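You operate a simulated robot arm through the tools that you are given. There is no shell and no other tool. Be economical: measure what you need, move in short steps, check, and stop when the job is done.

You are at the controls of a simulated robot arm. One attempt, no reset.

TASK
Free the glued green heel and press the green top piece onto it in the hand press.
Fine: heel in the slide's cradle, top piece straight; leave the slide in and the clamp free.

The check looks at the end state, three seconds after you hand in, the way a careful person would. Anything else that was tipped, shoved, dropped, spilled or broken makes it a failure.

THE ROBOT
A 6-joint arm with a two-finger parallel gripper, fixed in place. Base frame: the origin is at the foot of the arm, x ahead of it, y to its left, z up; the work surface is at about z = 0. Readings come in mm, rad, newtons and seconds.
With the tool pointing down near the work surface it reaches from about 140 to 580 mm from the base axis. Its first joint turns from -1.152 to 1.152 rad. Payload 2.1 kg.
The TCP is the grasp point between the finger pads, 30 mm short of the fingertips. In the tool frame z runs along the fingers and y along their closing line. The gripper opens to 94 mm. The fingers are 28 mm wide and 10 mm thick; the gripper's body (50 by 96 mm) begins 55 mm behind the TCP.
Orientation is that of the tool frame in the base frame, as a unit quaternion [x, y, z, w]. With the fingers straight down and closing along the base's y, the tool's x points along the base's -x, its y along +y and its z along -z.

THE INTERFACE
- The arm moves only by the tool arm_command. Its argument "increments" is a list of rows, each a list of 7 numbers: the opening, from 0 (shut) to 1 (fully open), then the shift along the tool's x, y, z in mm, then the turn, a rotation vector about the tool's x, y, z in rad. In form: [[hand, dx, dy, dz, rx, ry, rz], ...]. A call has 1 to 10 rows; each row shifts and turns the commanded pose from where the row before left it, along the tool's axes as they then stand. Rows are played at 5 a second. More than 50 mm and 0.15 rad between two rows, or a gripper value outside its range, and nothing of the call is played. A pose out of reach is approached as far as the arm can. The call stops where the force on the tool passes 70 N (or 10 N more than at its start, if that is more) or the arm is blocked; 0.2 s more then pass. Each finger travels about 72 mm/s and halts on what it meets, pressing with about 28 N; the grip force reading is that of the motor and also rises with nothing between the fingers. The clock runs only during rows and for 0.2 s after the last one: add rows that do not move to give the fingers time. It gives the time, the measured TCP pose, the force on the tool (base axes), the opening and the grip force at its end, in the units of the frame above (readings bear some noise), with the torque about the TCP (base axes, N m) and any sound that the robot's microphone picked up.
- Cameras (640 x 400 px; columns grow to the right, rows downward): "scene" is fixed at [64.1, -379.9, 486.9]; the picture's right is [0.68, -0.73, 0.00], its down [-0.41, -0.39, -0.83] and it looks along [0.60, 0.56, -0.56] (base axes); focal length 217 px, centre (320, 200). "wrist" rides on the gripper at [76, 14, -102] in the tool frame; the picture's right is [-0.18, 0.98, 0.00], its down [-0.75, -0.14, -0.64] and it looks along [-0.63, -0.12, 0.77] (tool axes); focal length 243 px, centre (320, 200).
- snapshot(camera): a new picture of that camera. The clock stands still meanwhile.
- pixel_to_xyz(camera, pixels): for up to 12 pixels [column, row] of the newest picture of that camera ("zoom" is the newest enlarged one), the place [x, y, z] in the base frame of the surface seen there, good to about 2 mm. The clock stands still meanwhile.
- inspect(camera, box): a new picture of the part [left, top, right, bottom] of that camera's present view, enlarged. The clock stands still meanwhile.
- job_done(): hands the job in; it is judged then, once.

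Work in short steps. Measure before you move; look again where a grasp or a placing could have gone wrong, and mend it. You have 80 turns and 46 pictures in all, those below and enlarged ones among them. Open the gripper and draw the arm clear of the work before you hand the job in, unless the task says otherwise; then end with one line.

The tools are called after "Request:" as a command line: name --pt "numbers of a row" for each row, then --argument value for the rest, lists and objects as JSON in quotes. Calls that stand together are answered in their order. arm_command: Moves the arm, as the interface text tells. Its arguments: {"type":"object","properties":{"increments":{"type":"array"}},"required":["increments"]} The other tools are called the same way: snapshot (camera) takes a picture; pixel_to_xyz (camera, pixels) gives the place of the surface under pixels of a picture; inspect (camera, box) takes an enlarged picture of a part of a camera's view; job_done () hands the job in.

At the start:

```text
clock: 0.0
ee_pos: [347.6, 49.4, 373.8]
tcp_rot: [-0.001, 1.0, 0.0, 0.0]
contact_force: [0.2, 0.4, 0.6]
wrist_torque: [-0.01, 0.03, 0.02]
gripper_width: 93.7
gripper_force: 0.1
```

scene: 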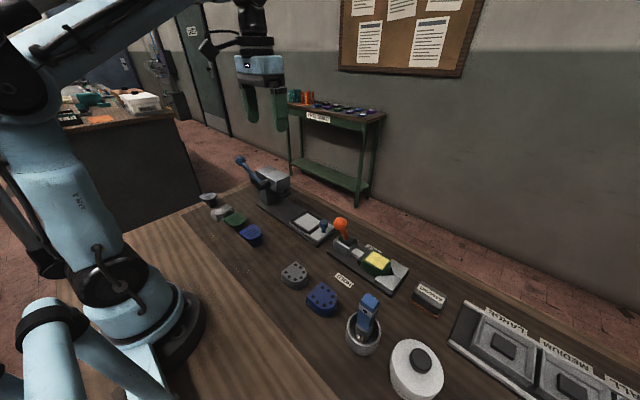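
wrist: 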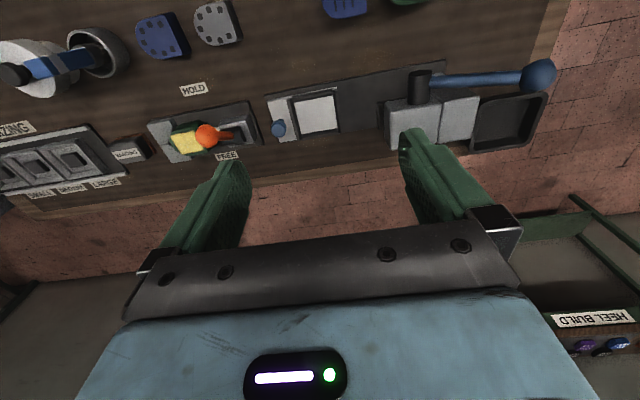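

The scene shows a press around (270,185), a clamp with an orange knob around (350,240), and heels and top pieces along the bench. I'll enlarge these areas first.

Request:
inspect --camera "scene" --box '[190, 140, 350, 250]'

Request:
inspect --camera "scene" --box '[270, 210, 450, 330]'

Request:
inspect --camera "wrist" --box '[120, 60, 300, 180]'

Request:
inspect --camera "wrist" --box '[250, 40, 570, 170]'

```text
3.64 times, centred on (270, 195) of scene
```

zoom: 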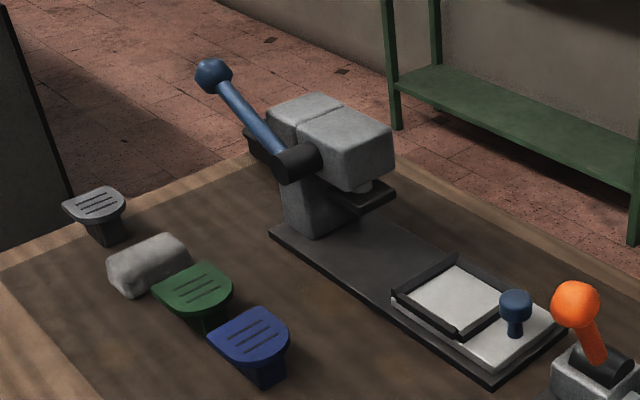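

```text
3.33 times, centred on (360, 270) of scene
```

zoom: 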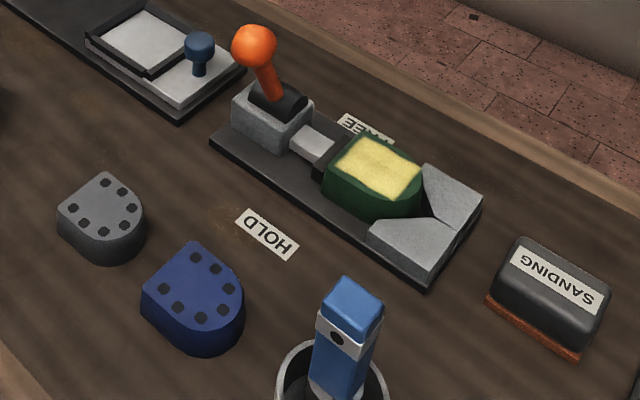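

```text
3.33 times, centred on (210, 120) of wrist
```

zoom: 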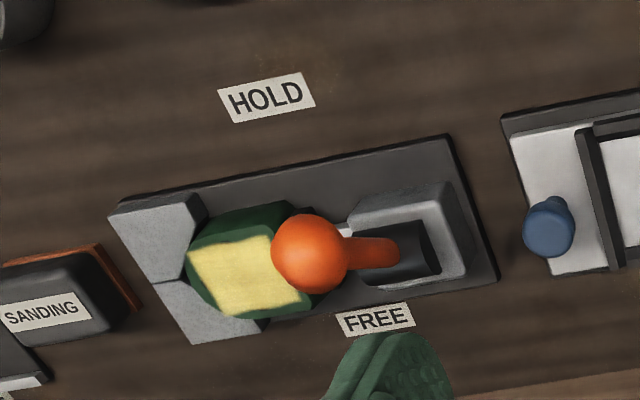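

```text
2.00 times, centred on (410, 105) of wrist
```

zoom: 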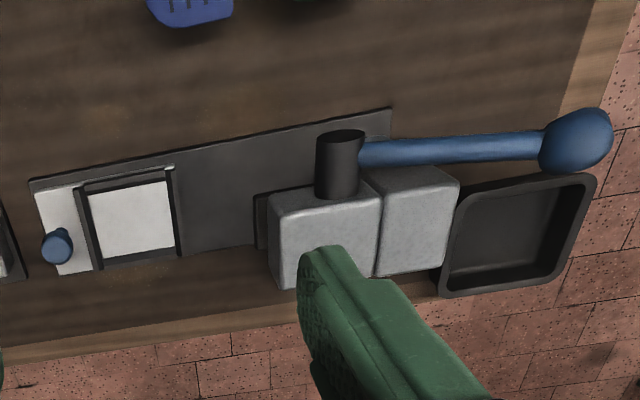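

Next I need coordinates. I'll take both full pictures, then measure the clamp, press, top piece and labels.

Request:
snapshot --camera "scene"

Request:
snapshot --camera "wrist"

Request:
pixel_to_xyz --camera "scene" --pixels '[[341, 223], [345, 234], [349, 243], [376, 260], [372, 270], [395, 265], [344, 281], [330, 250], [355, 252], [362, 255], [400, 285], [374, 248]]'

Request:
pixel_to_xyz --camera "scene" --pixels '[[243, 159], [255, 172], [264, 181], [281, 173], [305, 224], [323, 223], [323, 229], [238, 219], [238, 228], [251, 233], [214, 199], [227, 207]]'

Request:
pixel_to_xyz --camera "wrist" --pixels '[[207, 135], [228, 136], [183, 140], [192, 89], [227, 156], [278, 128], [320, 110], [538, 76], [460, 80], [419, 85], [410, 115], [460, 115]]'

```text
39 pictures are left
```

scene: 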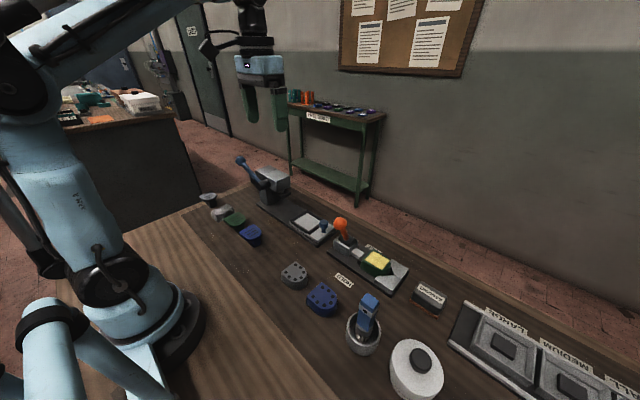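

```text
38 pictures are left
```

wrist: 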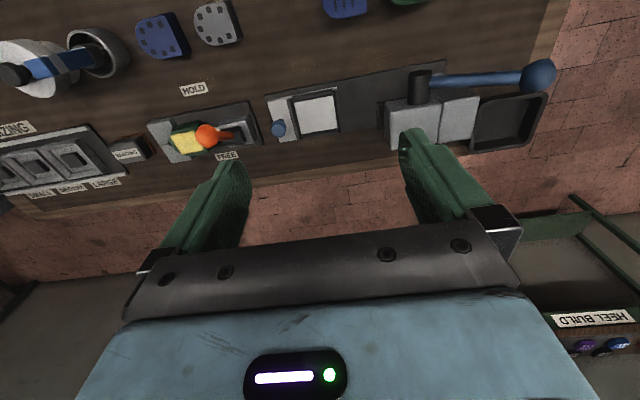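

```text
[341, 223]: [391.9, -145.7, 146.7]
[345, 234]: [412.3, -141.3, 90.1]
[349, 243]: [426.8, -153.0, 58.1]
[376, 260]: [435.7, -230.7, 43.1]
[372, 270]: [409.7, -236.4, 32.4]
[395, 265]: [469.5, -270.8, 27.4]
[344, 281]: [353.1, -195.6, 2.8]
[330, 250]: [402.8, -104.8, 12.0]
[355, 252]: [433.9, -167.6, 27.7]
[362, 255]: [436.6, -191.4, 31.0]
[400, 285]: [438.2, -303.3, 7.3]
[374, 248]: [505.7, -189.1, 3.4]
```

```text
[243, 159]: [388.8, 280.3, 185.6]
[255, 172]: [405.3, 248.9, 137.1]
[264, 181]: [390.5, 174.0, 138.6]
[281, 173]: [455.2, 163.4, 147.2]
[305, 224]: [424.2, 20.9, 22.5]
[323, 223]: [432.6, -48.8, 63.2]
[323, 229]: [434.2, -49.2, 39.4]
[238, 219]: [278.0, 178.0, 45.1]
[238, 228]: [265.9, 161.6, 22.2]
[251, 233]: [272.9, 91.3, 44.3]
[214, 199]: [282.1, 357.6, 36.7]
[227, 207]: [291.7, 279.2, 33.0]
```

```text
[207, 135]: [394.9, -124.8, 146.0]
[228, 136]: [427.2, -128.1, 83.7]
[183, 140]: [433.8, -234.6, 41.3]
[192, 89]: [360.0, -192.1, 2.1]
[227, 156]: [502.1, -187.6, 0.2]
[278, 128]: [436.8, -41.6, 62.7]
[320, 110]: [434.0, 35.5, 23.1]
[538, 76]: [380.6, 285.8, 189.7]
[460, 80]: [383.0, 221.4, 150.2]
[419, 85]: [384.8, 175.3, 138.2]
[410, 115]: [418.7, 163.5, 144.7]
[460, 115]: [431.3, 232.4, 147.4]
```

The clamp lever ball is at about (396,-130,146), leaning to HOLD (-x). The press lever ball is at (385,283,188) and the green top piece at about (275,170,45). I'll move over the top pieces for a close view.

Request:
arm_command --pt "1 22 21 37 0 0 0" --pt "1 22 21 37 0 0 0" --pt "1 22 21 37 0 0 0" --pt "1 22 21 37 0 0 0" --pt "1 22 21 37 0 0 0" --pt "1 22 21 37 0 0 0" --pt "1 0 0 0 0 0 0"

Request:
snapshot --camera "wrist"

```text
clock: 1.6
ee_pos: [213.3, 176.1, 153.9]
tcp_rot: [0.0, 1.0, 0.0, 0.0]
contact_force: [-0.5, -0.1, 0.8]
wrist_torque: [-0.03, -0.01, 0.02]
gripper_width: 93.9
gripper_force: 0.0
```

```text
37 pictures are left
```

wrist: 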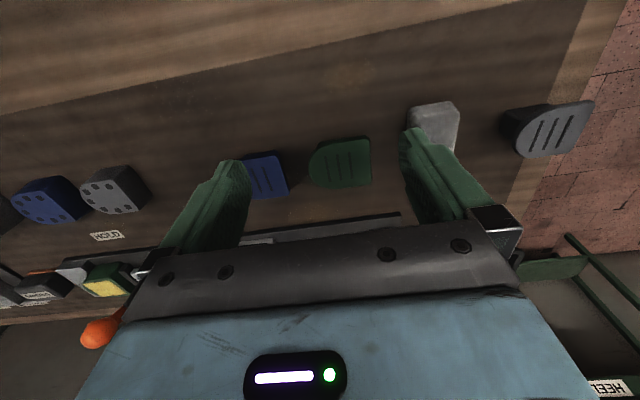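

The green top piece is at (340,162), between the fingers in view. I'll enlarge it and measure its outline.

Request:
inspect --camera "wrist" --box '[230, 100, 430, 225]'

Request:
pixel_to_xyz --camera "wrist" --pixels '[[312, 165], [340, 143], [368, 143], [366, 185], [322, 184], [340, 162], [370, 163], [325, 146], [312, 153], [345, 188], [369, 138], [330, 165]]'

```text
3.20 times, centred on (330, 162) of wrist
```

zoom: 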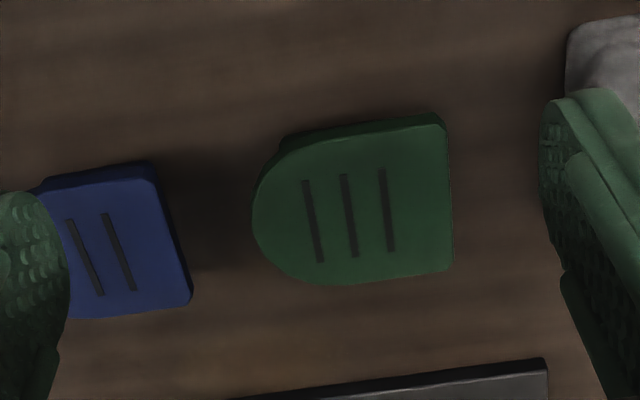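

```text
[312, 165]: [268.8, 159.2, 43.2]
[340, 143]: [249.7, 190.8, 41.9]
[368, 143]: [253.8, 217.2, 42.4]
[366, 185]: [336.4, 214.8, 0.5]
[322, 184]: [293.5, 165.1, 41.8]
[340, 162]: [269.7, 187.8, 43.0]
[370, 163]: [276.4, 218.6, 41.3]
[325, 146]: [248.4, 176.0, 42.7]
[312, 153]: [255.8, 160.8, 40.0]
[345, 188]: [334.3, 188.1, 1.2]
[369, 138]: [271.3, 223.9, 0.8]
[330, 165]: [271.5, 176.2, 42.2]
```

I need the side profile of the top piece to see whether the plate rests on a separate stand, so I'll enlarge the scene view there.

Request:
inspect --camera "scene" --box '[195, 185, 275, 250]'

Request:
inspect --camera "scene" --box '[325, 205, 415, 305]'

Request:
inspect --camera "scene" --box '[230, 145, 340, 250]'

```text
6.15 times, centred on (235, 218) of scene
```

zoom: 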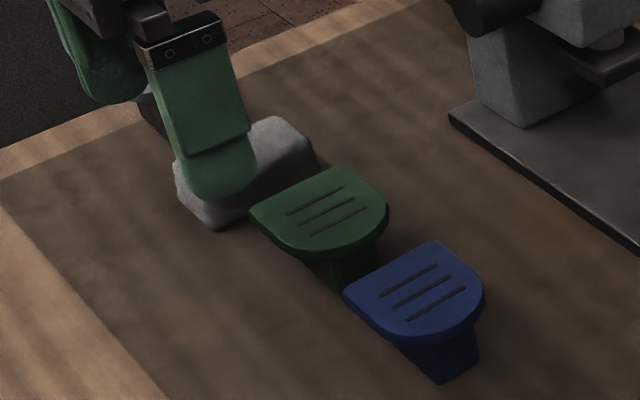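

```text
4.00 times, centred on (370, 255) of scene
```

zoom: 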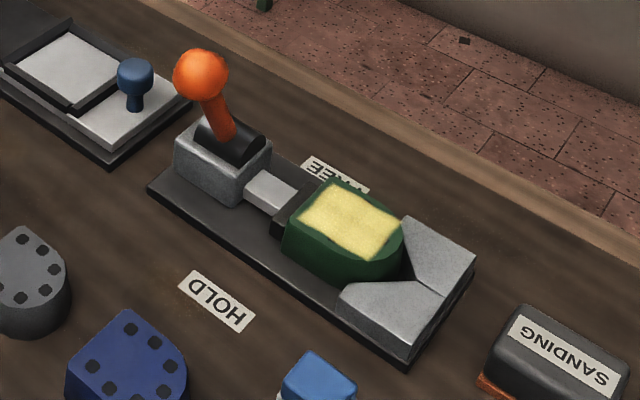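

```text
3.81 times, centred on (285, 198) of scene
```

zoom: 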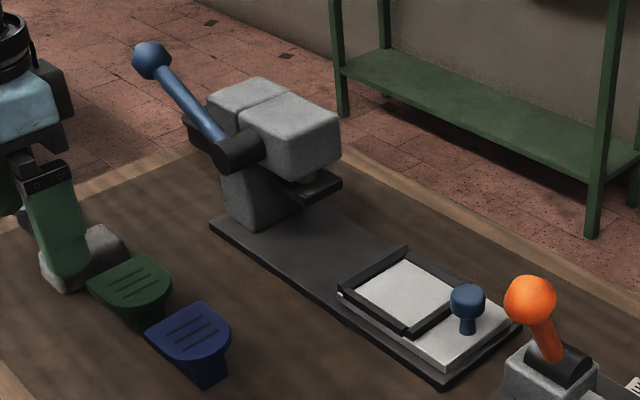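

I'll measure the press foot, cradle walls, slide and base from the newest enlarged view.

Request:
pixel_to_xyz --camera "zoom" --pixels '[[325, 183], [318, 197], [300, 196], [338, 180], [282, 205], [340, 287], [405, 332], [455, 285], [404, 250], [400, 290], [440, 345], [480, 330]]'

Request:
pixel_to_xyz --camera "zoom" --pixels '[[408, 328], [372, 308], [430, 268], [350, 285], [445, 383], [519, 327], [212, 227], [340, 296], [420, 358], [300, 240], [330, 155], [255, 140]]'

Request:
pixel_to_xyz --camera "scene" --pixels '[[363, 246], [355, 262], [378, 272], [368, 277], [384, 263], [363, 270], [371, 253], [359, 255], [374, 262], [352, 250], [349, 256], [385, 270]]'

```text
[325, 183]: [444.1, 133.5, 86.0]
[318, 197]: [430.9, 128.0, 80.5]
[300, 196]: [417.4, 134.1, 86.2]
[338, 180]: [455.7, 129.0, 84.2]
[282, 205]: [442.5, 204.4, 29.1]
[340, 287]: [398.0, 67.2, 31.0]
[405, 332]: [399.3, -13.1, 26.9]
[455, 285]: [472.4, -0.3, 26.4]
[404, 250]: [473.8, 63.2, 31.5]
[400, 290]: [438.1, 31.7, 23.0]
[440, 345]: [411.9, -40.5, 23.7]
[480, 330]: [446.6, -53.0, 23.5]
```

```text
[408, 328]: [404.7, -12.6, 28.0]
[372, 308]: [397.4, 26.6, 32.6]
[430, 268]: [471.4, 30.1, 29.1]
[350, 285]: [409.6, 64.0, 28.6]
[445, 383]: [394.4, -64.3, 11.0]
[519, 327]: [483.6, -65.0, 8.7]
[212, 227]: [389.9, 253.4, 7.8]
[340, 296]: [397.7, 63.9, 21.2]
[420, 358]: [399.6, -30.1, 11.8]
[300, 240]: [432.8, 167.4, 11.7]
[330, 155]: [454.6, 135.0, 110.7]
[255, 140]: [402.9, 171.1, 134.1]
```

```text
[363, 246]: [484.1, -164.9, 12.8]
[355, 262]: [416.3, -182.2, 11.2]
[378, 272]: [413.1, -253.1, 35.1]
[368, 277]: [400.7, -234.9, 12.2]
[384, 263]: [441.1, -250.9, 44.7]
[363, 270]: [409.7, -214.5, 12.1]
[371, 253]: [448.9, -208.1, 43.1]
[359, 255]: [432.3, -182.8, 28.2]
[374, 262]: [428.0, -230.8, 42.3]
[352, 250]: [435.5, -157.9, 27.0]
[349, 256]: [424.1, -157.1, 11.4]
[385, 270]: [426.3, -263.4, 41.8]
```

Heel top is at z≈43 and the clamp bed at 12, so the heel is about 31 mm tall. The cradle floor is at 23, its walls at 31, and the press foot underside at about 80. To free the clamp I'll shut the fingers and go beside the lever ball on its -x side.

Request:
arm_command --pt "0 0 0 -45 0 0 0" --pt "0 -17 -39 -4 0 0 0" --pt "0 -17 -39 -4 0 0 0" --pt "0 -17 -39 -4 0 0 0" --pt "0 -17 -39 -4 0 0 0" --pt "0 -17 -39 -4 0 0 0" --pt "0 -17 -39 -4 0 0 0" --pt "0 -17 -39 -3 0 0 0" --pt "0 -15 -38 -3 0 0 0" --pt "0 0 0 0 0 0 0"

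Request:
snapshot --camera "wrist"

```text
clock: 3.8
ee_pos: [349.1, -135.7, 227.4]
tcp_rot: [-0.001, 1.0, 0.0, 0.0]
contact_force: [-0.2, 0.7, -0.4]
wrist_torque: [0.0, 0.02, -0.04]
gripper_width: 0.1
gripper_force: 28.1
```

```text
32 pictures are left
```

wrist: 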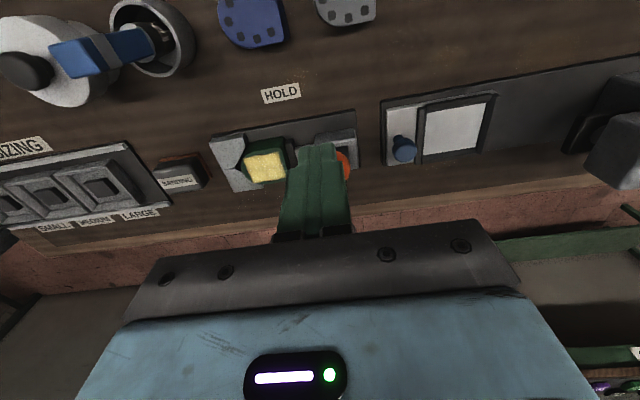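

The fingers line up with the ball, which sits slightly to the +y side (about -130). I'll shift +4 in y and descend on its -x side, then push +x in small steps.

Request:
arm_command --pt "0 6 5 35 0 0 0" --pt "0 0 0 33 0 0 0" --pt "0 0 0 0 0 0 0"

Request:
arm_command --pt "0 -10 0 0 0 0 0" --pt "0 -10 0 0 0 0 0" --pt "0 -10 0 0 0 0 0" --pt "0 -10 0 0 0 0 0" --pt "0 -10 0 0 0 0 0" --pt "0 -10 0 0 0 0 0" --pt "0 -10 0 0 0 0 0"

Request:
snapshot --camera "scene"

```text
clock: 4.6
ee_pos: [342.8, -131.5, 158.8]
tcp_rot: [-0.001, 1.0, 0.001, 0.0]
contact_force: [0.3, -0.1, 0.4]
wrist_torque: [0.01, -0.01, -0.01]
gripper_width: 0.0
gripper_force: 28.3
```

```text
clock: 6.2
ee_pos: [414.0, -130.6, 158.9]
tcp_rot: [0.0, 1.0, -0.001, 0.0]
contact_force: [-1.2, -0.3, 0.0]
wrist_torque: [0.0, 0.07, -0.04]
gripper_width: 0.0
gripper_force: 27.4
```

```text
31 pictures are left
```

scene: 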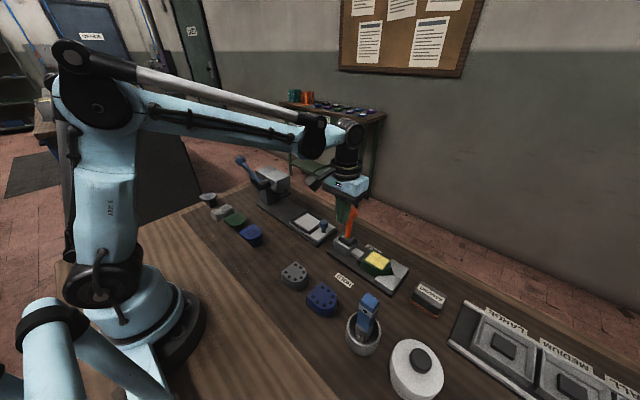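

The lever is moving and now past upright with hardly any force. I'll keep pushing +x.

Request:
arm_command --pt "0 -10 0 0 0 0 0" --pt "0 -10 0 0 0 0 0" --pt "0 -10 0 0 0 0 0" --pt "0 -8 0 0 0 0 0" --pt "0 -8 0 0 0 0 0"

Request:
inspect --camera "scene" --box '[300, 170, 440, 300]'

```text
clock: 7.5
ee_pos: [450.8, -131.1, 159.2]
tcp_rot: [0.002, 1.0, 0.003, -0.019]
contact_force: [-6.9, 2.2, 1.2]
wrist_torque: [-0.02, 0.16, -0.01]
gripper_width: 0.2
gripper_force: 28.2
stopped in row 5: the force on the tool passed its limit at 74 N (the readings are from after the stop); the commanded pose is now the measured one
```

```text
3.08 times, centred on (370, 235) of scene
```

zoom: 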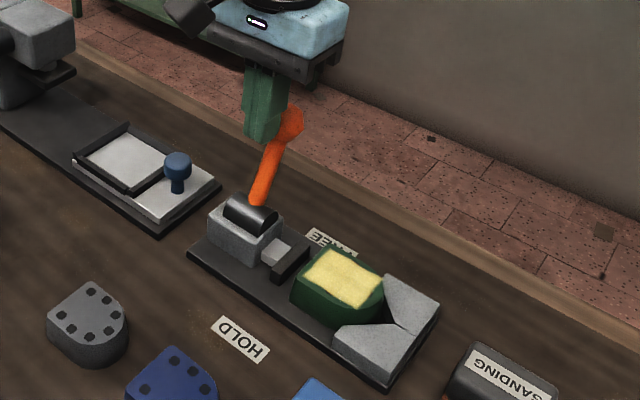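

The lever has reached its FREE stop and the jaw has drawn back from the heel. I'll back off, undo the small tilt, then raise.

Request:
arm_command --pt "0 15 0 0 0 0 0" --pt "0 30 0 0 0 -0.038 0" --pt "0 0 0 -50 0 0 0" --pt "0 0 0 -40 0 0 0" --pt "0 0 0 0 0 0 0"

Request:
inspect --camera "scene" --box '[300, 170, 440, 300]'

```text
clock: 8.7
ee_pos: [407.7, -129.0, 252.3]
tcp_rot: [0.001, 1.0, 0.002, 0.002]
contact_force: [-0.5, -0.2, -0.3]
wrist_torque: [0.0, -0.03, 0.01]
gripper_width: 0.0
gripper_force: 28.1
```

```text
3.08 times, centred on (370, 235) of scene
```

zoom: 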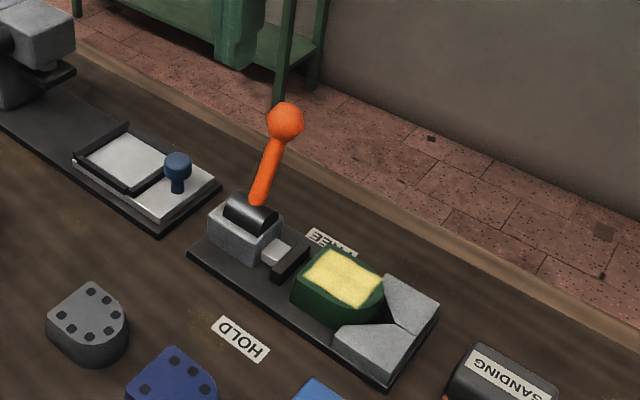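

The lever stays at FREE and the heel is loose. I'll turn the gripper -90° about its axis so it closes along x, opening as it turns.

Request:
arm_command --pt "1 0 0 0 0 0 -0.15" --pt "1 0 0 0 0 0 -0.15" --pt "1 0 0 0 0 0 -0.15" --pt "1 0 0 0 0 0 -0.15" --pt "1 0 0 0 0 0 -0.15" --pt "1 0 0 0 0 0 -0.15" --pt "1 0 0 0 0 0 -0.15" --pt "1 0 0 0 0 0 -0.15" --pt "1 0 0 0 0 0 -0.15" --pt "1 0 0 0 0 0 -0.15"

Request:
arm_command --pt "1 0 0 0 0 0 -0.0708" --pt "1 20 -5 10 0 0 0" --pt "1 0 0 0 0 0 0"

Request:
snapshot --camera "wrist"

```text
clock: 10.9
ee_pos: [405.9, -131.1, 252.1]
tcp_rot: [-0.681, 0.732, 0.0, 0.004]
contact_force: [-0.1, 0.7, 0.1]
wrist_torque: [0.0, 0.0, 0.03]
gripper_width: 94.1
gripper_force: 0.1
```

```text
clock: 11.7
ee_pos: [409.8, -150.6, 241.7]
tcp_rot: [-0.707, 0.708, -0.001, 0.004]
contact_force: [-0.1, -0.5, -0.8]
wrist_torque: [0.03, 0.01, -0.03]
gripper_width: 93.8
gripper_force: 0.1
```

```text
28 pictures are left
```

wrist: 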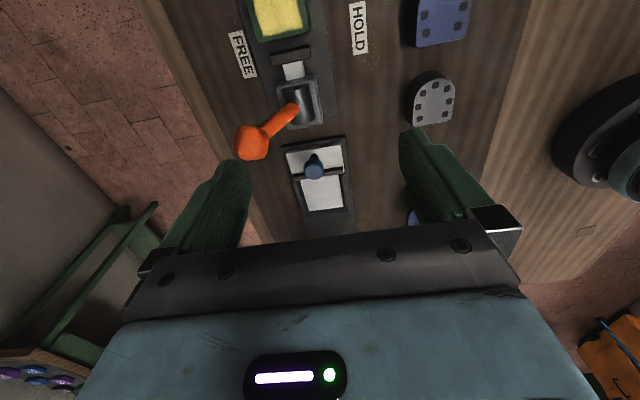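

Orientation is right: tool x is now base -y and tool y is base -x. I'll go above the heel at about (430,-222) and look.

Request:
arm_command --pt "1 36 -10 0 0 0 0" --pt "1 36 -10 20 0 0 0" --pt "1 0 0 45 0 0 0" --pt "1 0 0 40 0 0 0" --pt "1 0 0 0 0 0 0"

Request:
snapshot --camera "wrist"

```text
clock: 12.9
ee_pos: [431.8, -225.5, 135.2]
tcp_rot: [-0.706, 0.709, -0.001, 0.003]
contact_force: [-0.4, -0.3, 0.3]
wrist_torque: [-0.02, 0.0, 0.03]
gripper_width: 94.3
gripper_force: 0.1
```

```text
27 pictures are left
```

wrist: 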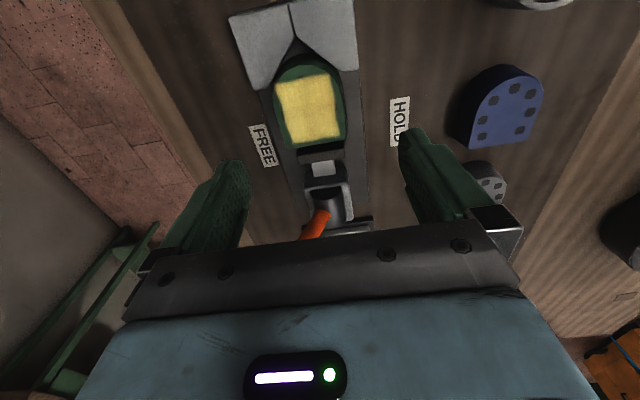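

The heel is at about (308,105). I'll enlarge it and measure its outline.

Request:
inspect --camera "wrist" --box '[220, 0, 400, 180]'

Request:
pixel_to_xyz --camera "wrist" --pixels '[[274, 95], [275, 120], [288, 145], [342, 138], [345, 110], [336, 80], [300, 55], [281, 110], [310, 110], [340, 110], [312, 140], [293, 40]]'

```text
2.22 times, centred on (310, 90) of wrist
```

zoom: 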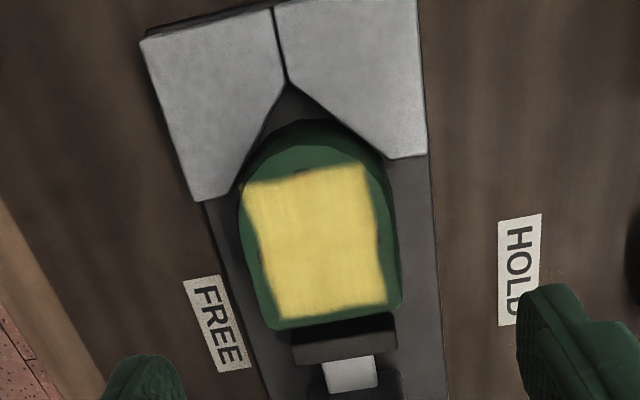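

```text
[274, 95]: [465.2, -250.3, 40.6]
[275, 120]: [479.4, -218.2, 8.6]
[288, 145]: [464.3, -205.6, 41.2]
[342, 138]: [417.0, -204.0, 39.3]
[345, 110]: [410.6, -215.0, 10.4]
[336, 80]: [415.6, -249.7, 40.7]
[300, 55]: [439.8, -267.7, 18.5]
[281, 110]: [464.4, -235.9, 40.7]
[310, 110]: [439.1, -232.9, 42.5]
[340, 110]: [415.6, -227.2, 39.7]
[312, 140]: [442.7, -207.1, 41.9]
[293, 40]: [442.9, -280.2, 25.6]
```

The heel spans x 415–465 and y -204 to about -266, with its top at z 42. I'll grip it across x at (440,-223) with the TCP at z≈54, so the tips will clear the cradle walls (8 mm tall) later.

Request:
arm_command --pt "1 -2.5 -8.2 35 0 0 0" --pt "1 0 0 30 0 0 0" --pt "1 0 0 16 0 0 0" --pt "1 0 0 0 0 0 0"

Request:
inspect --camera "scene" --box '[320, 190, 430, 300]'

```text
clock: 13.9
ee_pos: [441.4, -221.8, 54.7]
tcp_rot: [-0.706, 0.709, -0.001, 0.003]
contact_force: [-0.9, 0.2, 0.3]
wrist_torque: [0.02, -0.01, -0.03]
gripper_width: 94.1
gripper_force: 0.0
```

```text
3.64 times, centred on (375, 245) of scene
```

zoom: 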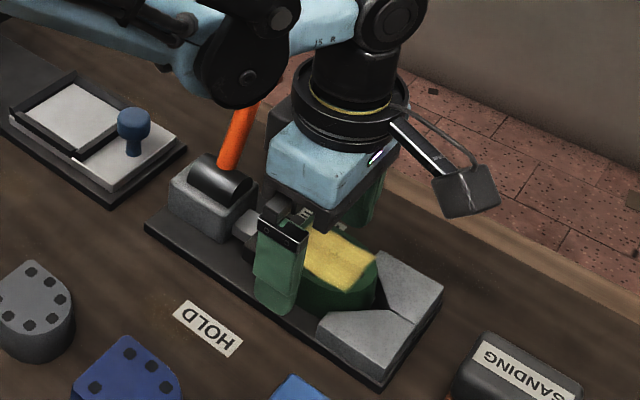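

The fingers stand either side of the heel. I'll close on it.

Request:
arm_command --pt "0 0 0 0 0 0 0" --pt "0 0 0 0 0 0 0" --pt "0 0 0 0 0 0 0" --pt "0 0 0 0 0 0 0" --pt "0 0 0 0 0 0 0"

Request:
arm_command --pt "0 0 0 -10 0 0 0" --pt "0 0 0 -30 0 0 0" --pt "0 0 0 -40 0 0 0" --pt "0 0 0 0 0 0 0"

Request:
inspect --camera "scene" --box '[320, 170, 450, 300]'

```text
clock: 15.1
ee_pos: [441.4, -221.2, 55.4]
tcp_rot: [-0.706, 0.708, 0.0, 0.004]
contact_force: [-5.9, 2.8, -0.2]
wrist_torque: [0.12, 0.24, -0.15]
gripper_width: 57.1
gripper_force: 27.9
```

```text
clock: 16.1
ee_pos: [440.8, -220.5, 134.8]
tcp_rot: [-0.706, 0.708, -0.001, 0.003]
contact_force: [0.7, 0.5, -0.1]
wrist_torque: [0.0, 0.01, 0.01]
gripper_width: 0.0
gripper_force: 27.8
```

```text
3.08 times, centred on (385, 235) of scene
```

zoom: 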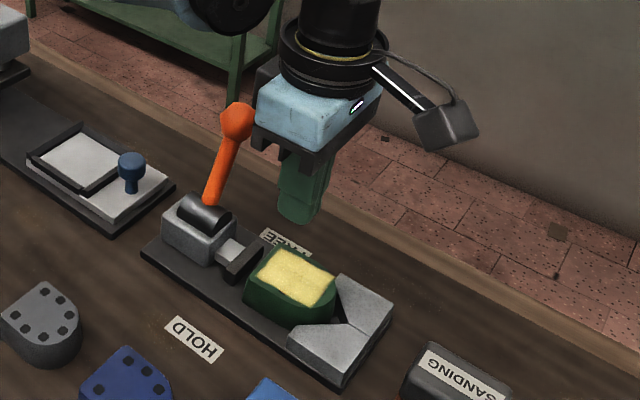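

The grip slipped off: the width was 57 mm at the tips, and the heel is still in the clamp. I'll open and look closely at its shape and position.

Request:
arm_command --pt "1 0 0 0 0 0 0" --pt "1 0 0 0 0 0 0" --pt "1 0 0 0 0 0 0" --pt "1 0 0 0 0 0 0"

Request:
inspect --camera "wrist" --box '[230, 0, 390, 170]'

Request:
pixel_to_xyz --camera "zoom" --pixels '[[215, 205], [235, 260], [250, 315], [400, 300], [393, 230], [380, 180], [300, 130], [190, 200], [440, 160], [345, 345], [320, 250], [290, 90]]'

```text
clock: 17.1
ee_pos: [440.3, -221.5, 135.4]
tcp_rot: [-0.706, 0.708, -0.001, 0.003]
contact_force: [-0.2, 0.0, 0.4]
wrist_torque: [0.01, 0.0, 0.0]
gripper_width: 94.1
gripper_force: 0.1
```

```text
2.35 times, centred on (310, 85) of wrist
```

zoom: 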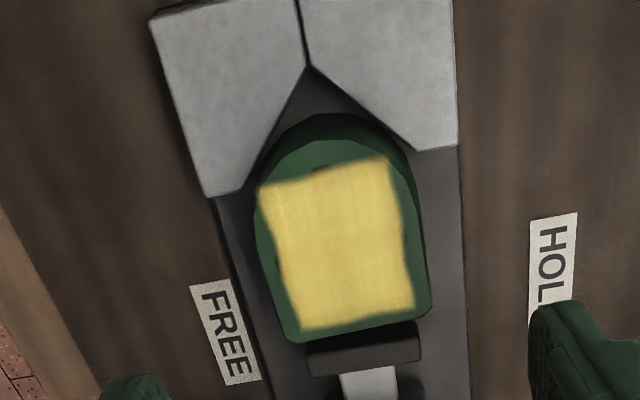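

```text
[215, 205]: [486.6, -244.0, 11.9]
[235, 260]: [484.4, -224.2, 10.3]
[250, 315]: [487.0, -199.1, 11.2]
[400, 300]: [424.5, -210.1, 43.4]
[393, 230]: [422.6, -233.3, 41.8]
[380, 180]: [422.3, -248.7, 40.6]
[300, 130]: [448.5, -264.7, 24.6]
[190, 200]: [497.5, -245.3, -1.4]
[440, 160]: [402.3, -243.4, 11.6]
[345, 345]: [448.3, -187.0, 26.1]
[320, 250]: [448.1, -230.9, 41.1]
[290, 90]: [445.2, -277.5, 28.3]
```

I'll sample points around the heel's edge and sides to get its taper and yaw.

Request:
pixel_to_xyz --camera "zoom" --pixels '[[252, 225], [257, 225], [262, 225], [268, 290], [274, 290], [280, 290], [412, 225], [416, 225], [420, 225], [422, 280], [427, 280], [431, 290]]'

Request:
inspect --camera "scene" --box '[350, 230, 410, 290]'

Request:
pixel_to_xyz --camera "zoom" --pixels '[[205, 215], [195, 230], [185, 250], [178, 270], [240, 210], [238, 235], [232, 260], [228, 275], [300, 300], [250, 260], [250, 285], [285, 260]]'

```text
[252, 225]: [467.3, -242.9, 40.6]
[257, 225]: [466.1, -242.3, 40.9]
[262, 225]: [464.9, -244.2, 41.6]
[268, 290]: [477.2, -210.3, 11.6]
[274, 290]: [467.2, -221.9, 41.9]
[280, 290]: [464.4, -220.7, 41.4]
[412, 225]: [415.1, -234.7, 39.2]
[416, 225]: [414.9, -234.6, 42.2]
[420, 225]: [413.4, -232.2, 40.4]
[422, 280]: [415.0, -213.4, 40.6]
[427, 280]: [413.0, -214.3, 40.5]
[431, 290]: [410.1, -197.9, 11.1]
```

```text
6.67 times, centred on (380, 260) of scene
```

zoom: 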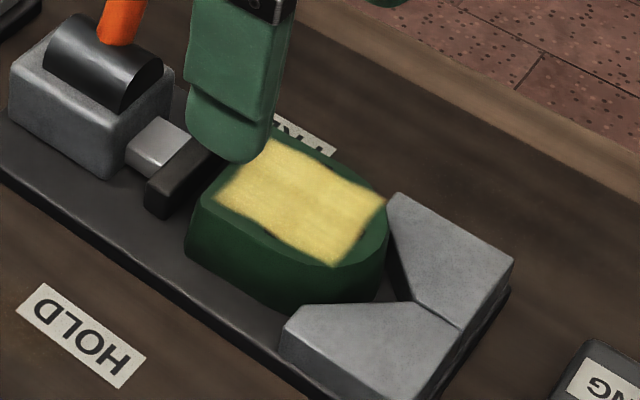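

```text
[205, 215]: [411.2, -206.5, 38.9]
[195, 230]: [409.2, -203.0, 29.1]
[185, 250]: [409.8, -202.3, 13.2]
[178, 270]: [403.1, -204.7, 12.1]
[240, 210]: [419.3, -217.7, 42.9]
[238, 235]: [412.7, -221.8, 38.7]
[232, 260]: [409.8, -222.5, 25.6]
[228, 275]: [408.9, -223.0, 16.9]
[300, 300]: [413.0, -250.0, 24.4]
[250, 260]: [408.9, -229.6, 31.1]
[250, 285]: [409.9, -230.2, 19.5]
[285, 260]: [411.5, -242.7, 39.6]
```

The heel's sides are near x 410 and 468. They are upright up to z≈33 and rounded in above that, so my grip was too high, on the rounded edge. I'll regrip with the TCP at z≈46.

Request:
arm_command --pt "1 0 0 40 0 0 0" --pt "1 0 0 35 0 0 0" --pt "1 0 0 14 0 0 0" --pt "1 0 0 0 0 0 0"

Request:
arm_command --pt "0 0 0 0 0 0 0" --pt "0 0 0 0 0 0 0" --pt "0 0 0 0 0 0 0" --pt "0 0 0 0 0 0 0" --pt "0 0 0 0 0 0 0"

Request:
arm_command --pt "0 0 0 -3 0 0 0" --pt "0 0 0 -4 0 0 0" --pt "0 0 0 -5 0 0 0" --pt "0 0 0 0 0 0 0"

Request:
inspect --camera "scene" --box '[340, 210, 420, 290]'

```text
clock: 18.1
ee_pos: [439.8, -221.0, 46.3]
tcp_rot: [-0.706, 0.708, -0.001, 0.002]
contact_force: [0.1, 0.3, -0.7]
wrist_torque: [0.02, -0.05, 0.03]
gripper_width: 94.4
gripper_force: 0.1
```

```text
clock: 19.3
ee_pos: [438.6, -220.4, 46.3]
tcp_rot: [-0.706, 0.709, 0.0, 0.002]
contact_force: [0.2, 0.1, -0.5]
wrist_torque: [-0.01, 0.01, 0.01]
gripper_width: 58.5
gripper_force: 28.2
```

```text
clock: 20.3
ee_pos: [439.1, -219.8, 59.3]
tcp_rot: [-0.706, 0.708, -0.001, 0.003]
contact_force: [0.4, -0.2, -1.6]
wrist_torque: [-0.01, 0.01, -0.02]
gripper_width: 58.3
gripper_force: 28.0
```

```text
5.00 times, centred on (380, 250) of scene
```

zoom: 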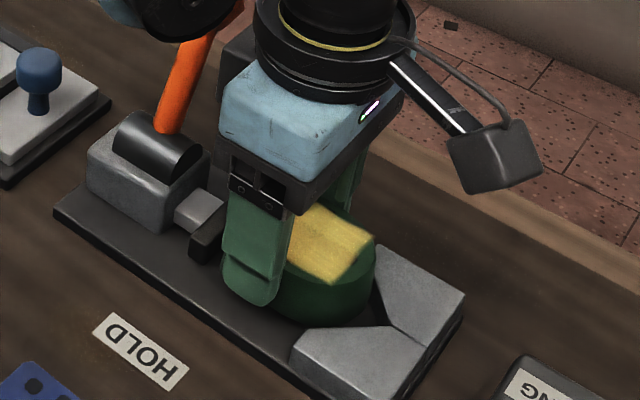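

The heel is held at 58.3 mm and rises with the hand. I'll lift it well above the lever ball and carry it towards the cradle.

Request:
arm_command --pt "0 0 0 -15 0 0 0" --pt "0 0 0 -30 0 0 0" --pt "0 0 0 -35 0 0 0" --pt "0 0 0 -35 0 0 0" --pt "0 0 0 -35 0 0 0" --pt "0 0 0 -10 0 0 0" --pt "0 0 0 0 0 0 0"

Request:
arm_command --pt "0 -15 0 0 0 0 0" --pt "0 -35 0 0 0 0 0" --pt "0 -35 0 0 0 0 0" --pt "0 -35 0 0 0 0 0" --pt "0 -35 0 0 0 0 0" --pt "0 -35 0 0 0 0 0" --pt "0 -30 0 0 0 0 0" --pt "0 -15 0 0 0 0 0" --pt "0 0 0 0 0 0 0"

Request:
snapshot --camera "wrist"

```text
clock: 21.9
ee_pos: [439.9, -220.9, 216.9]
tcp_rot: [-0.706, 0.709, 0.0, 0.002]
contact_force: [0.7, 0.1, -0.9]
wrist_torque: [0.02, -0.05, -0.05]
gripper_width: 58.3
gripper_force: 28.3
```

```text
clock: 23.9
ee_pos: [439.0, 15.3, 219.0]
tcp_rot: [-0.706, 0.708, 0.0, 0.003]
contact_force: [-0.5, 0.2, -1.2]
wrist_torque: [0.0, 0.03, 0.0]
gripper_width: 58.5
gripper_force: 28.0
```

```text
20 pictures are left
```

wrist: 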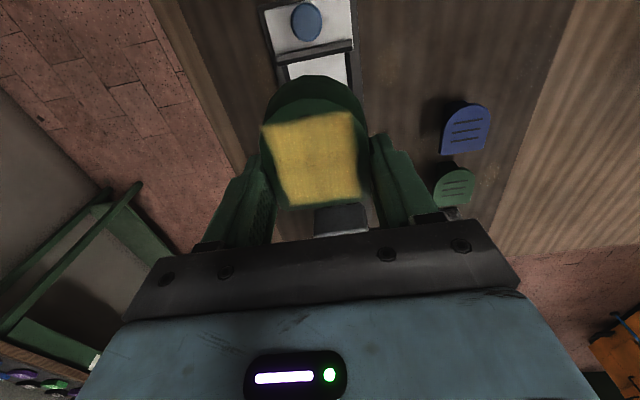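

The heel is held straight. I'll get the cradle's inner edges from the scene view, and the heel's outline in the hand from the wrist view.

Request:
inspect --camera "scene" --box '[280, 195, 345, 250]'

Request:
pixel_to_xyz --camera "wrist" --pixels '[[262, 140], [362, 140], [310, 78], [315, 90], [320, 205], [268, 190], [368, 190], [265, 115], [355, 110], [300, 206], [350, 203], [288, 70]]'

```text
7.27 times, centred on (312, 222) of scene
```

zoom: 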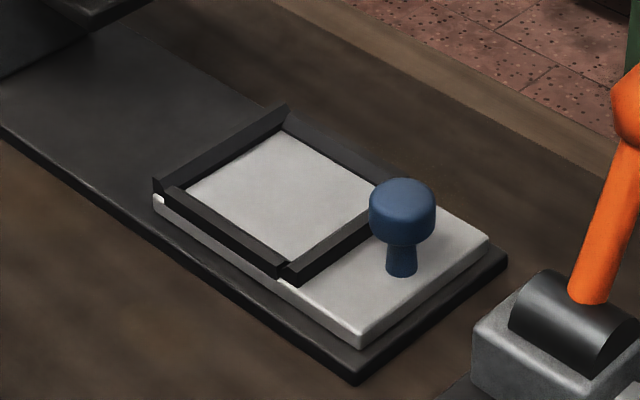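

```text
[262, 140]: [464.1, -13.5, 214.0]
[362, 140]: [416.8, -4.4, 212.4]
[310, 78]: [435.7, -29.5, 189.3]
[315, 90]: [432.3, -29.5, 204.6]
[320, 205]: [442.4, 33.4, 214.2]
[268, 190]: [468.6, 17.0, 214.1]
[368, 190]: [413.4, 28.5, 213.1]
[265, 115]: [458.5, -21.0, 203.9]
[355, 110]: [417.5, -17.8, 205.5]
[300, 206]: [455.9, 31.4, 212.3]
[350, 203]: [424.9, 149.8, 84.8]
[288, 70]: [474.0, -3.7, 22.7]
```

Heel in hand: y from -30 to +33 with the TCP at 15.3, so its centre is about 13.7 mm to -y of the TCP. Now the cradle walls.

Request:
pixel_to_xyz --camera "zoom" --pixels '[[286, 106], [160, 180], [165, 192], [180, 188], [278, 272], [285, 265], [290, 275], [365, 222], [335, 155], [345, 165], [232, 145], [236, 152]]'

Request:
pixel_to_xyz --camera "zoom" --pixels '[[240, 160], [225, 227], [220, 232], [215, 240], [335, 245], [325, 240], [318, 235], [330, 160], [325, 165], [280, 190], [190, 190], [282, 140]]'

```text
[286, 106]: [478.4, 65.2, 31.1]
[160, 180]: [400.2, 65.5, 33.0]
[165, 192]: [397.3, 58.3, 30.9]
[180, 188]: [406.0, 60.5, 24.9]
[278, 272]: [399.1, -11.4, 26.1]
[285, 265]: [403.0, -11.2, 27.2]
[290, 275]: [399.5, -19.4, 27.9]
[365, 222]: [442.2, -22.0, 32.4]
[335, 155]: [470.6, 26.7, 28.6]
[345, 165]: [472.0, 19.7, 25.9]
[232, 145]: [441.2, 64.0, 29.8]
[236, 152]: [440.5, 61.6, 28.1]
```

```text
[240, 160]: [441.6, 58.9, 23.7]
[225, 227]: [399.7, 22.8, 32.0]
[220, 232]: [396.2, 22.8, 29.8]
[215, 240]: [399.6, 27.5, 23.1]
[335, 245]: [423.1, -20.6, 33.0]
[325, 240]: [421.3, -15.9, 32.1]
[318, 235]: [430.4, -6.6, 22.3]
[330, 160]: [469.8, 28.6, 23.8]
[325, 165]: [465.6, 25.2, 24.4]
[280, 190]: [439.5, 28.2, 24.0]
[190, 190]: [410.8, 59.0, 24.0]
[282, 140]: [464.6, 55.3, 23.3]
```

The cradle's inner space is about x 403–470, y -14–60, with its floor at 23.5. I'll aim the heel centre at (437,23.5), so the TCP at (437,37), and stop first at z≈80 to check.

Request:
arm_command --pt "0 -22 2 20 0 0 0" --pt "0 0 0 40 0 0 0" --pt "0 0 0 40 0 0 0" --pt "0 0 0 30 0 0 0" --pt "0 0 0 10 0 0 0" --pt "0 0 0 0 0 0 0"

Request:
inspect --camera "scene" --box '[270, 175, 350, 250]'

```text
clock: 25.3
ee_pos: [437.7, 37.3, 79.6]
tcp_rot: [-0.706, 0.708, 0.0, 0.004]
contact_force: [0.0, 0.7, -1.4]
wrist_torque: [0.03, 0.0, -0.01]
gripper_width: 58.3
gripper_force: 28.5
```

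```text
5.33 times, centred on (310, 212) of scene
```

zoom: 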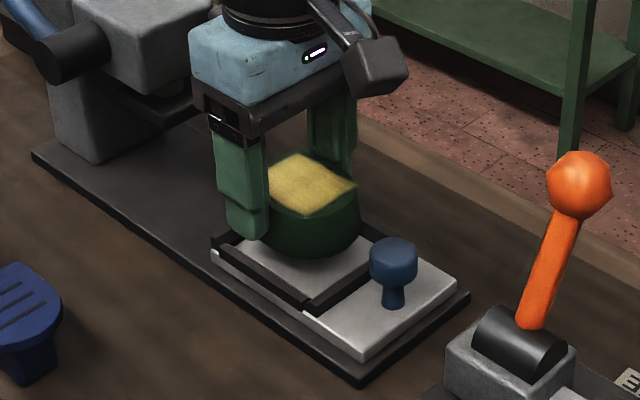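

The heel is centred over the cradle. I'll lower to z≈64 and release with a drop of about 5 mm, just inside the walls.

Request:
arm_command --pt "0 0 0 10 0 0 0" --pt "0 0 0 5.5 0 0 0" --pt "0 0 0 0 0 0 0"

Request:
arm_command --pt "0.7 0 0 0 0 0 0" --pt "0.8 0 0 0 0 0 0" --pt "0.9 0 0 0 0 0 0" --pt "1 0 0 0 0 0 0" --pt "1 0 0 -40 0 0 0" --pt "1 0 0 -40 0 0 0" --pt "1 0 0 -40 0 0 0" --pt "1 0 0 0 0 0 0"

Request:
inspect --camera "scene" --box '[270, 175, 350, 250]'

Request:
pixel_to_xyz --camera "zoom" --pixels '[[230, 200], [300, 190], [280, 230], [340, 230], [370, 210], [300, 170], [250, 215], [310, 260], [330, 200], [260, 250], [240, 240], [350, 190]]'

```text
clock: 26.1
ee_pos: [438.8, 38.6, 64.3]
tcp_rot: [-0.705, 0.709, 0.0, 0.003]
contact_force: [-0.6, 0.2, -1.1]
wrist_torque: [0.02, -0.02, 0.01]
gripper_width: 57.9
gripper_force: 28.1
```

```text
clock: 27.9
ee_pos: [437.9, 36.2, 182.7]
tcp_rot: [-0.706, 0.708, -0.002, 0.003]
contact_force: [-0.8, 0.0, 1.5]
wrist_torque: [-0.01, -0.03, 0.01]
gripper_width: 93.9
gripper_force: 0.1
```

```text
5.33 times, centred on (310, 212) of scene
```

zoom: 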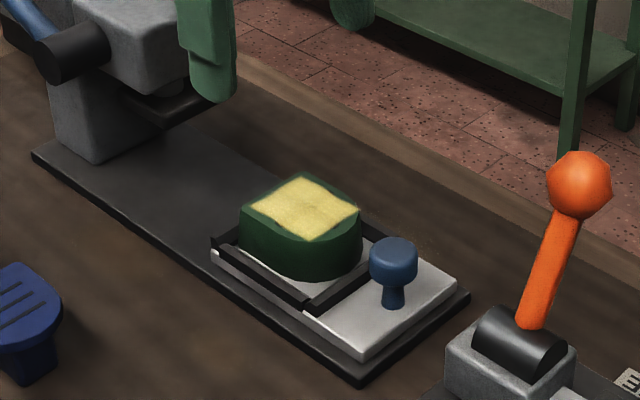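

```text
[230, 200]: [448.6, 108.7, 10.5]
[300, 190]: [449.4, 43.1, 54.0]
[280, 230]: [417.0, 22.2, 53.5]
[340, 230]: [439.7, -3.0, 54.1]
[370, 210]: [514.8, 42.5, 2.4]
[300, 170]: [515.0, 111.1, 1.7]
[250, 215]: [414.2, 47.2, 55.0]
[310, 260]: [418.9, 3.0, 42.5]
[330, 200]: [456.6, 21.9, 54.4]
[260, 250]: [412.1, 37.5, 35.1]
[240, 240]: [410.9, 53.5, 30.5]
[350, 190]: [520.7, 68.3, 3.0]
```

The heel is seated: its top is level at z 54 and all of it is inside the walls. Next I'll move above the green top piece.

Request:
arm_command --pt "1 0 0 -20 0 0 0" --pt "1 -20 40 0 0 0 0" --pt "1 -25 40 0 0 0 0" --pt "1 -30 40 0 0 0 0" --pt "1 -35 30 0 0 0 0" --pt "1 -40 16 10 0 0 0" --pt "1 0 0 30 0 0 0" --pt "1 0 0 23 0 0 0" --pt "1 0 0 0 0 0 0"

Request:
snapshot --camera "wrist"

```text
clock: 29.9
ee_pos: [274.2, 188.8, 138.8]
tcp_rot: [-0.706, 0.708, 0.0, 0.003]
contact_force: [-0.5, 0.8, 0.3]
wrist_torque: [0.01, -0.02, -0.01]
gripper_width: 93.8
gripper_force: 0.0
```

```text
16 pictures are left
```

wrist: 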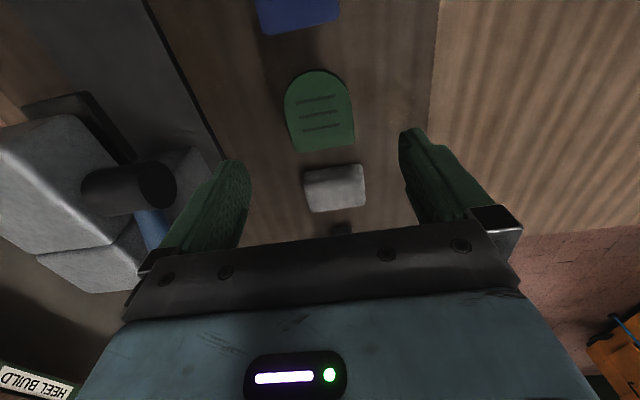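

The top piece is at about (320,110). I'll enlarge it and measure its edges.

Request:
inspect --camera "wrist" --box '[260, 50, 380, 170]'

Request:
pixel_to_xyz --camera "wrist" --pixels '[[286, 110], [288, 125], [291, 145], [295, 150], [320, 150], [350, 145], [354, 130], [352, 110], [345, 85], [318, 73], [318, 80], [320, 115]]'

```text
3.33 times, centred on (320, 110) of wrist
```

zoom: 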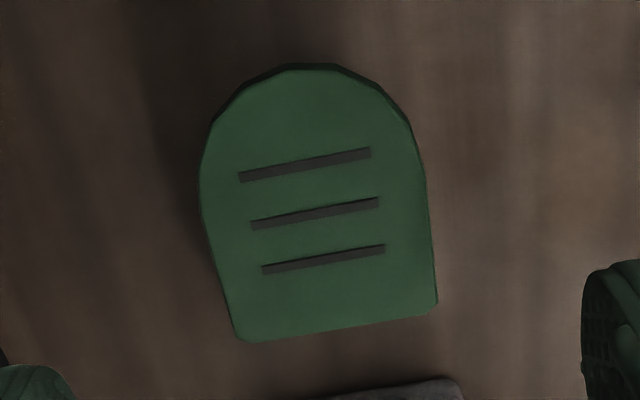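

```text
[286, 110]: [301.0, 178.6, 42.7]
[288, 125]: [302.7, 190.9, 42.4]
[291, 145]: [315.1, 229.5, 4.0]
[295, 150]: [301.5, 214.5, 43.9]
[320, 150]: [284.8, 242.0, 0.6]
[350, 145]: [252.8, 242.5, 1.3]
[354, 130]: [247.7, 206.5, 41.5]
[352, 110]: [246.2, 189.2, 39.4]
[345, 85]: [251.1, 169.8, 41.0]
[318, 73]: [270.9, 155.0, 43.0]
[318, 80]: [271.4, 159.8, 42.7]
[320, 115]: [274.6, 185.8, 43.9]
```

The top piece is 57×63 mm, centred at about (274.5,187), the same outline as the heel. I'll grip it across x at y≈194 with the tips at z≈28, then lift a little to see what comes up.

Request:
arm_command --pt "1 -5 0 40 0 0 0" --pt "1 0 0 30 0 0 0" --pt "1 0 0 10.5 0 0 0" --pt "1 0 0 0 0 0 0"

Request:
arm_command --pt "0.7 0 0 0 0 0 0" --pt "0.5 0 0 0 0 0 0" --pt "0 0 0 0 0 0 0" --pt "0 0 0 0 0 0 0" --pt "0 0 0 0 0 0 0"

Request:
arm_command --pt "0 0 0 -3 0 0 0" --pt "0 0 0 -5 0 0 0" --pt "0 0 0 -10 0 0 0" --pt "0 0 0 -20 0 0 0" --pt "0 0 0 -20 0 0 0" --pt "0 0 0 0 0 0 0"

Request:
inspect --camera "scene" --box '[195, 160, 285, 250]'

```text
clock: 30.9
ee_pos: [272.9, 193.4, 59.4]
tcp_rot: [-0.706, 0.709, -0.001, 0.004]
contact_force: [-0.5, -0.3, 0.0]
wrist_torque: [0.02, -0.02, -0.01]
gripper_width: 93.9
gripper_force: 0.0
```

```text
clock: 32.1
ee_pos: [273.3, 193.7, 58.7]
tcp_rot: [-0.706, 0.708, -0.001, 0.003]
contact_force: [-0.4, -0.2, -0.3]
wrist_torque: [0.03, 0.02, 0.02]
gripper_width: 55.1
gripper_force: 28.3
```

```text
clock: 33.5
ee_pos: [273.0, 192.9, 118.1]
tcp_rot: [-0.706, 0.708, -0.001, 0.004]
contact_force: [-0.3, -0.7, -0.5]
wrist_torque: [-0.03, -0.04, 0.03]
gripper_width: 55.1
gripper_force: 27.7
```

```text
4.44 times, centred on (240, 205) of scene
```

zoom: 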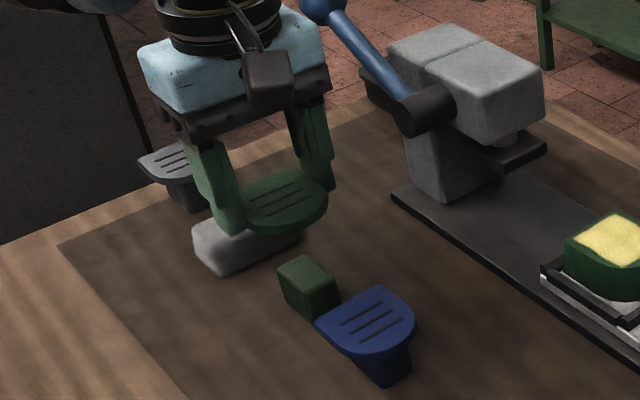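

The plate came up alone and level, and its stand stayed put. I'll measure the stand top for the plate's thickness, and check the outline of the plate in the hand.

Request:
pixel_to_xyz --camera "zoom" --pixels '[[310, 268], [320, 280], [295, 270], [285, 195], [290, 225], [295, 228], [270, 235], [300, 200], [325, 195], [600, 230], [610, 250], [590, 245]]'

Request:
snapshot --camera "wrist"

Request:
pixel_to_xyz --camera "wrist" --pixels '[[310, 85], [315, 95], [320, 190], [275, 130], [360, 130], [275, 170], [365, 170], [320, 140], [330, 205], [300, 100], [340, 100], [310, 205]]'

```text
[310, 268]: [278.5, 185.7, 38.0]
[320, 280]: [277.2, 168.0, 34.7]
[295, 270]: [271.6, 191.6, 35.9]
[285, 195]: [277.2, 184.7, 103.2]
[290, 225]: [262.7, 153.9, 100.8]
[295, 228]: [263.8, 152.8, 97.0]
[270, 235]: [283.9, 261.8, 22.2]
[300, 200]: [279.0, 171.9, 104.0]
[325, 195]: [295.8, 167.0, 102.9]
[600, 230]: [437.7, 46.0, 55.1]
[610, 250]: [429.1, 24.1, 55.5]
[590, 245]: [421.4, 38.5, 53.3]
```

```text
13 pictures are left
```

wrist: 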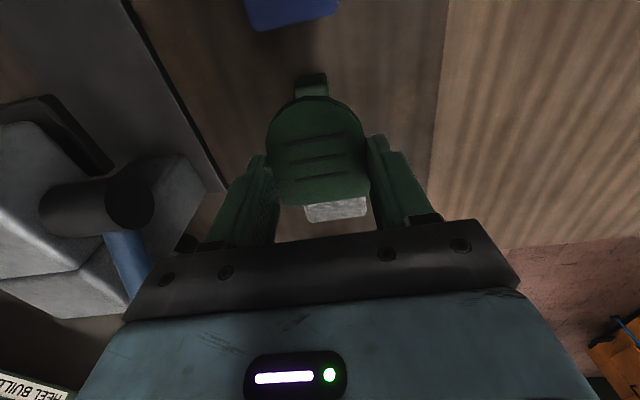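

```text
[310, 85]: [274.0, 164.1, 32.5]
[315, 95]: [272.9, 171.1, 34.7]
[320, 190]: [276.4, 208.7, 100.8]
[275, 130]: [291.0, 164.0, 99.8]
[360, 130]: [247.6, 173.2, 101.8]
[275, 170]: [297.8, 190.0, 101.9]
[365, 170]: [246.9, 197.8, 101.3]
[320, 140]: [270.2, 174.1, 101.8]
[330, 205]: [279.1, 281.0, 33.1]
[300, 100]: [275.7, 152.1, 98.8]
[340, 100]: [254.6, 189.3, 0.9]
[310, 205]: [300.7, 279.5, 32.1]
```

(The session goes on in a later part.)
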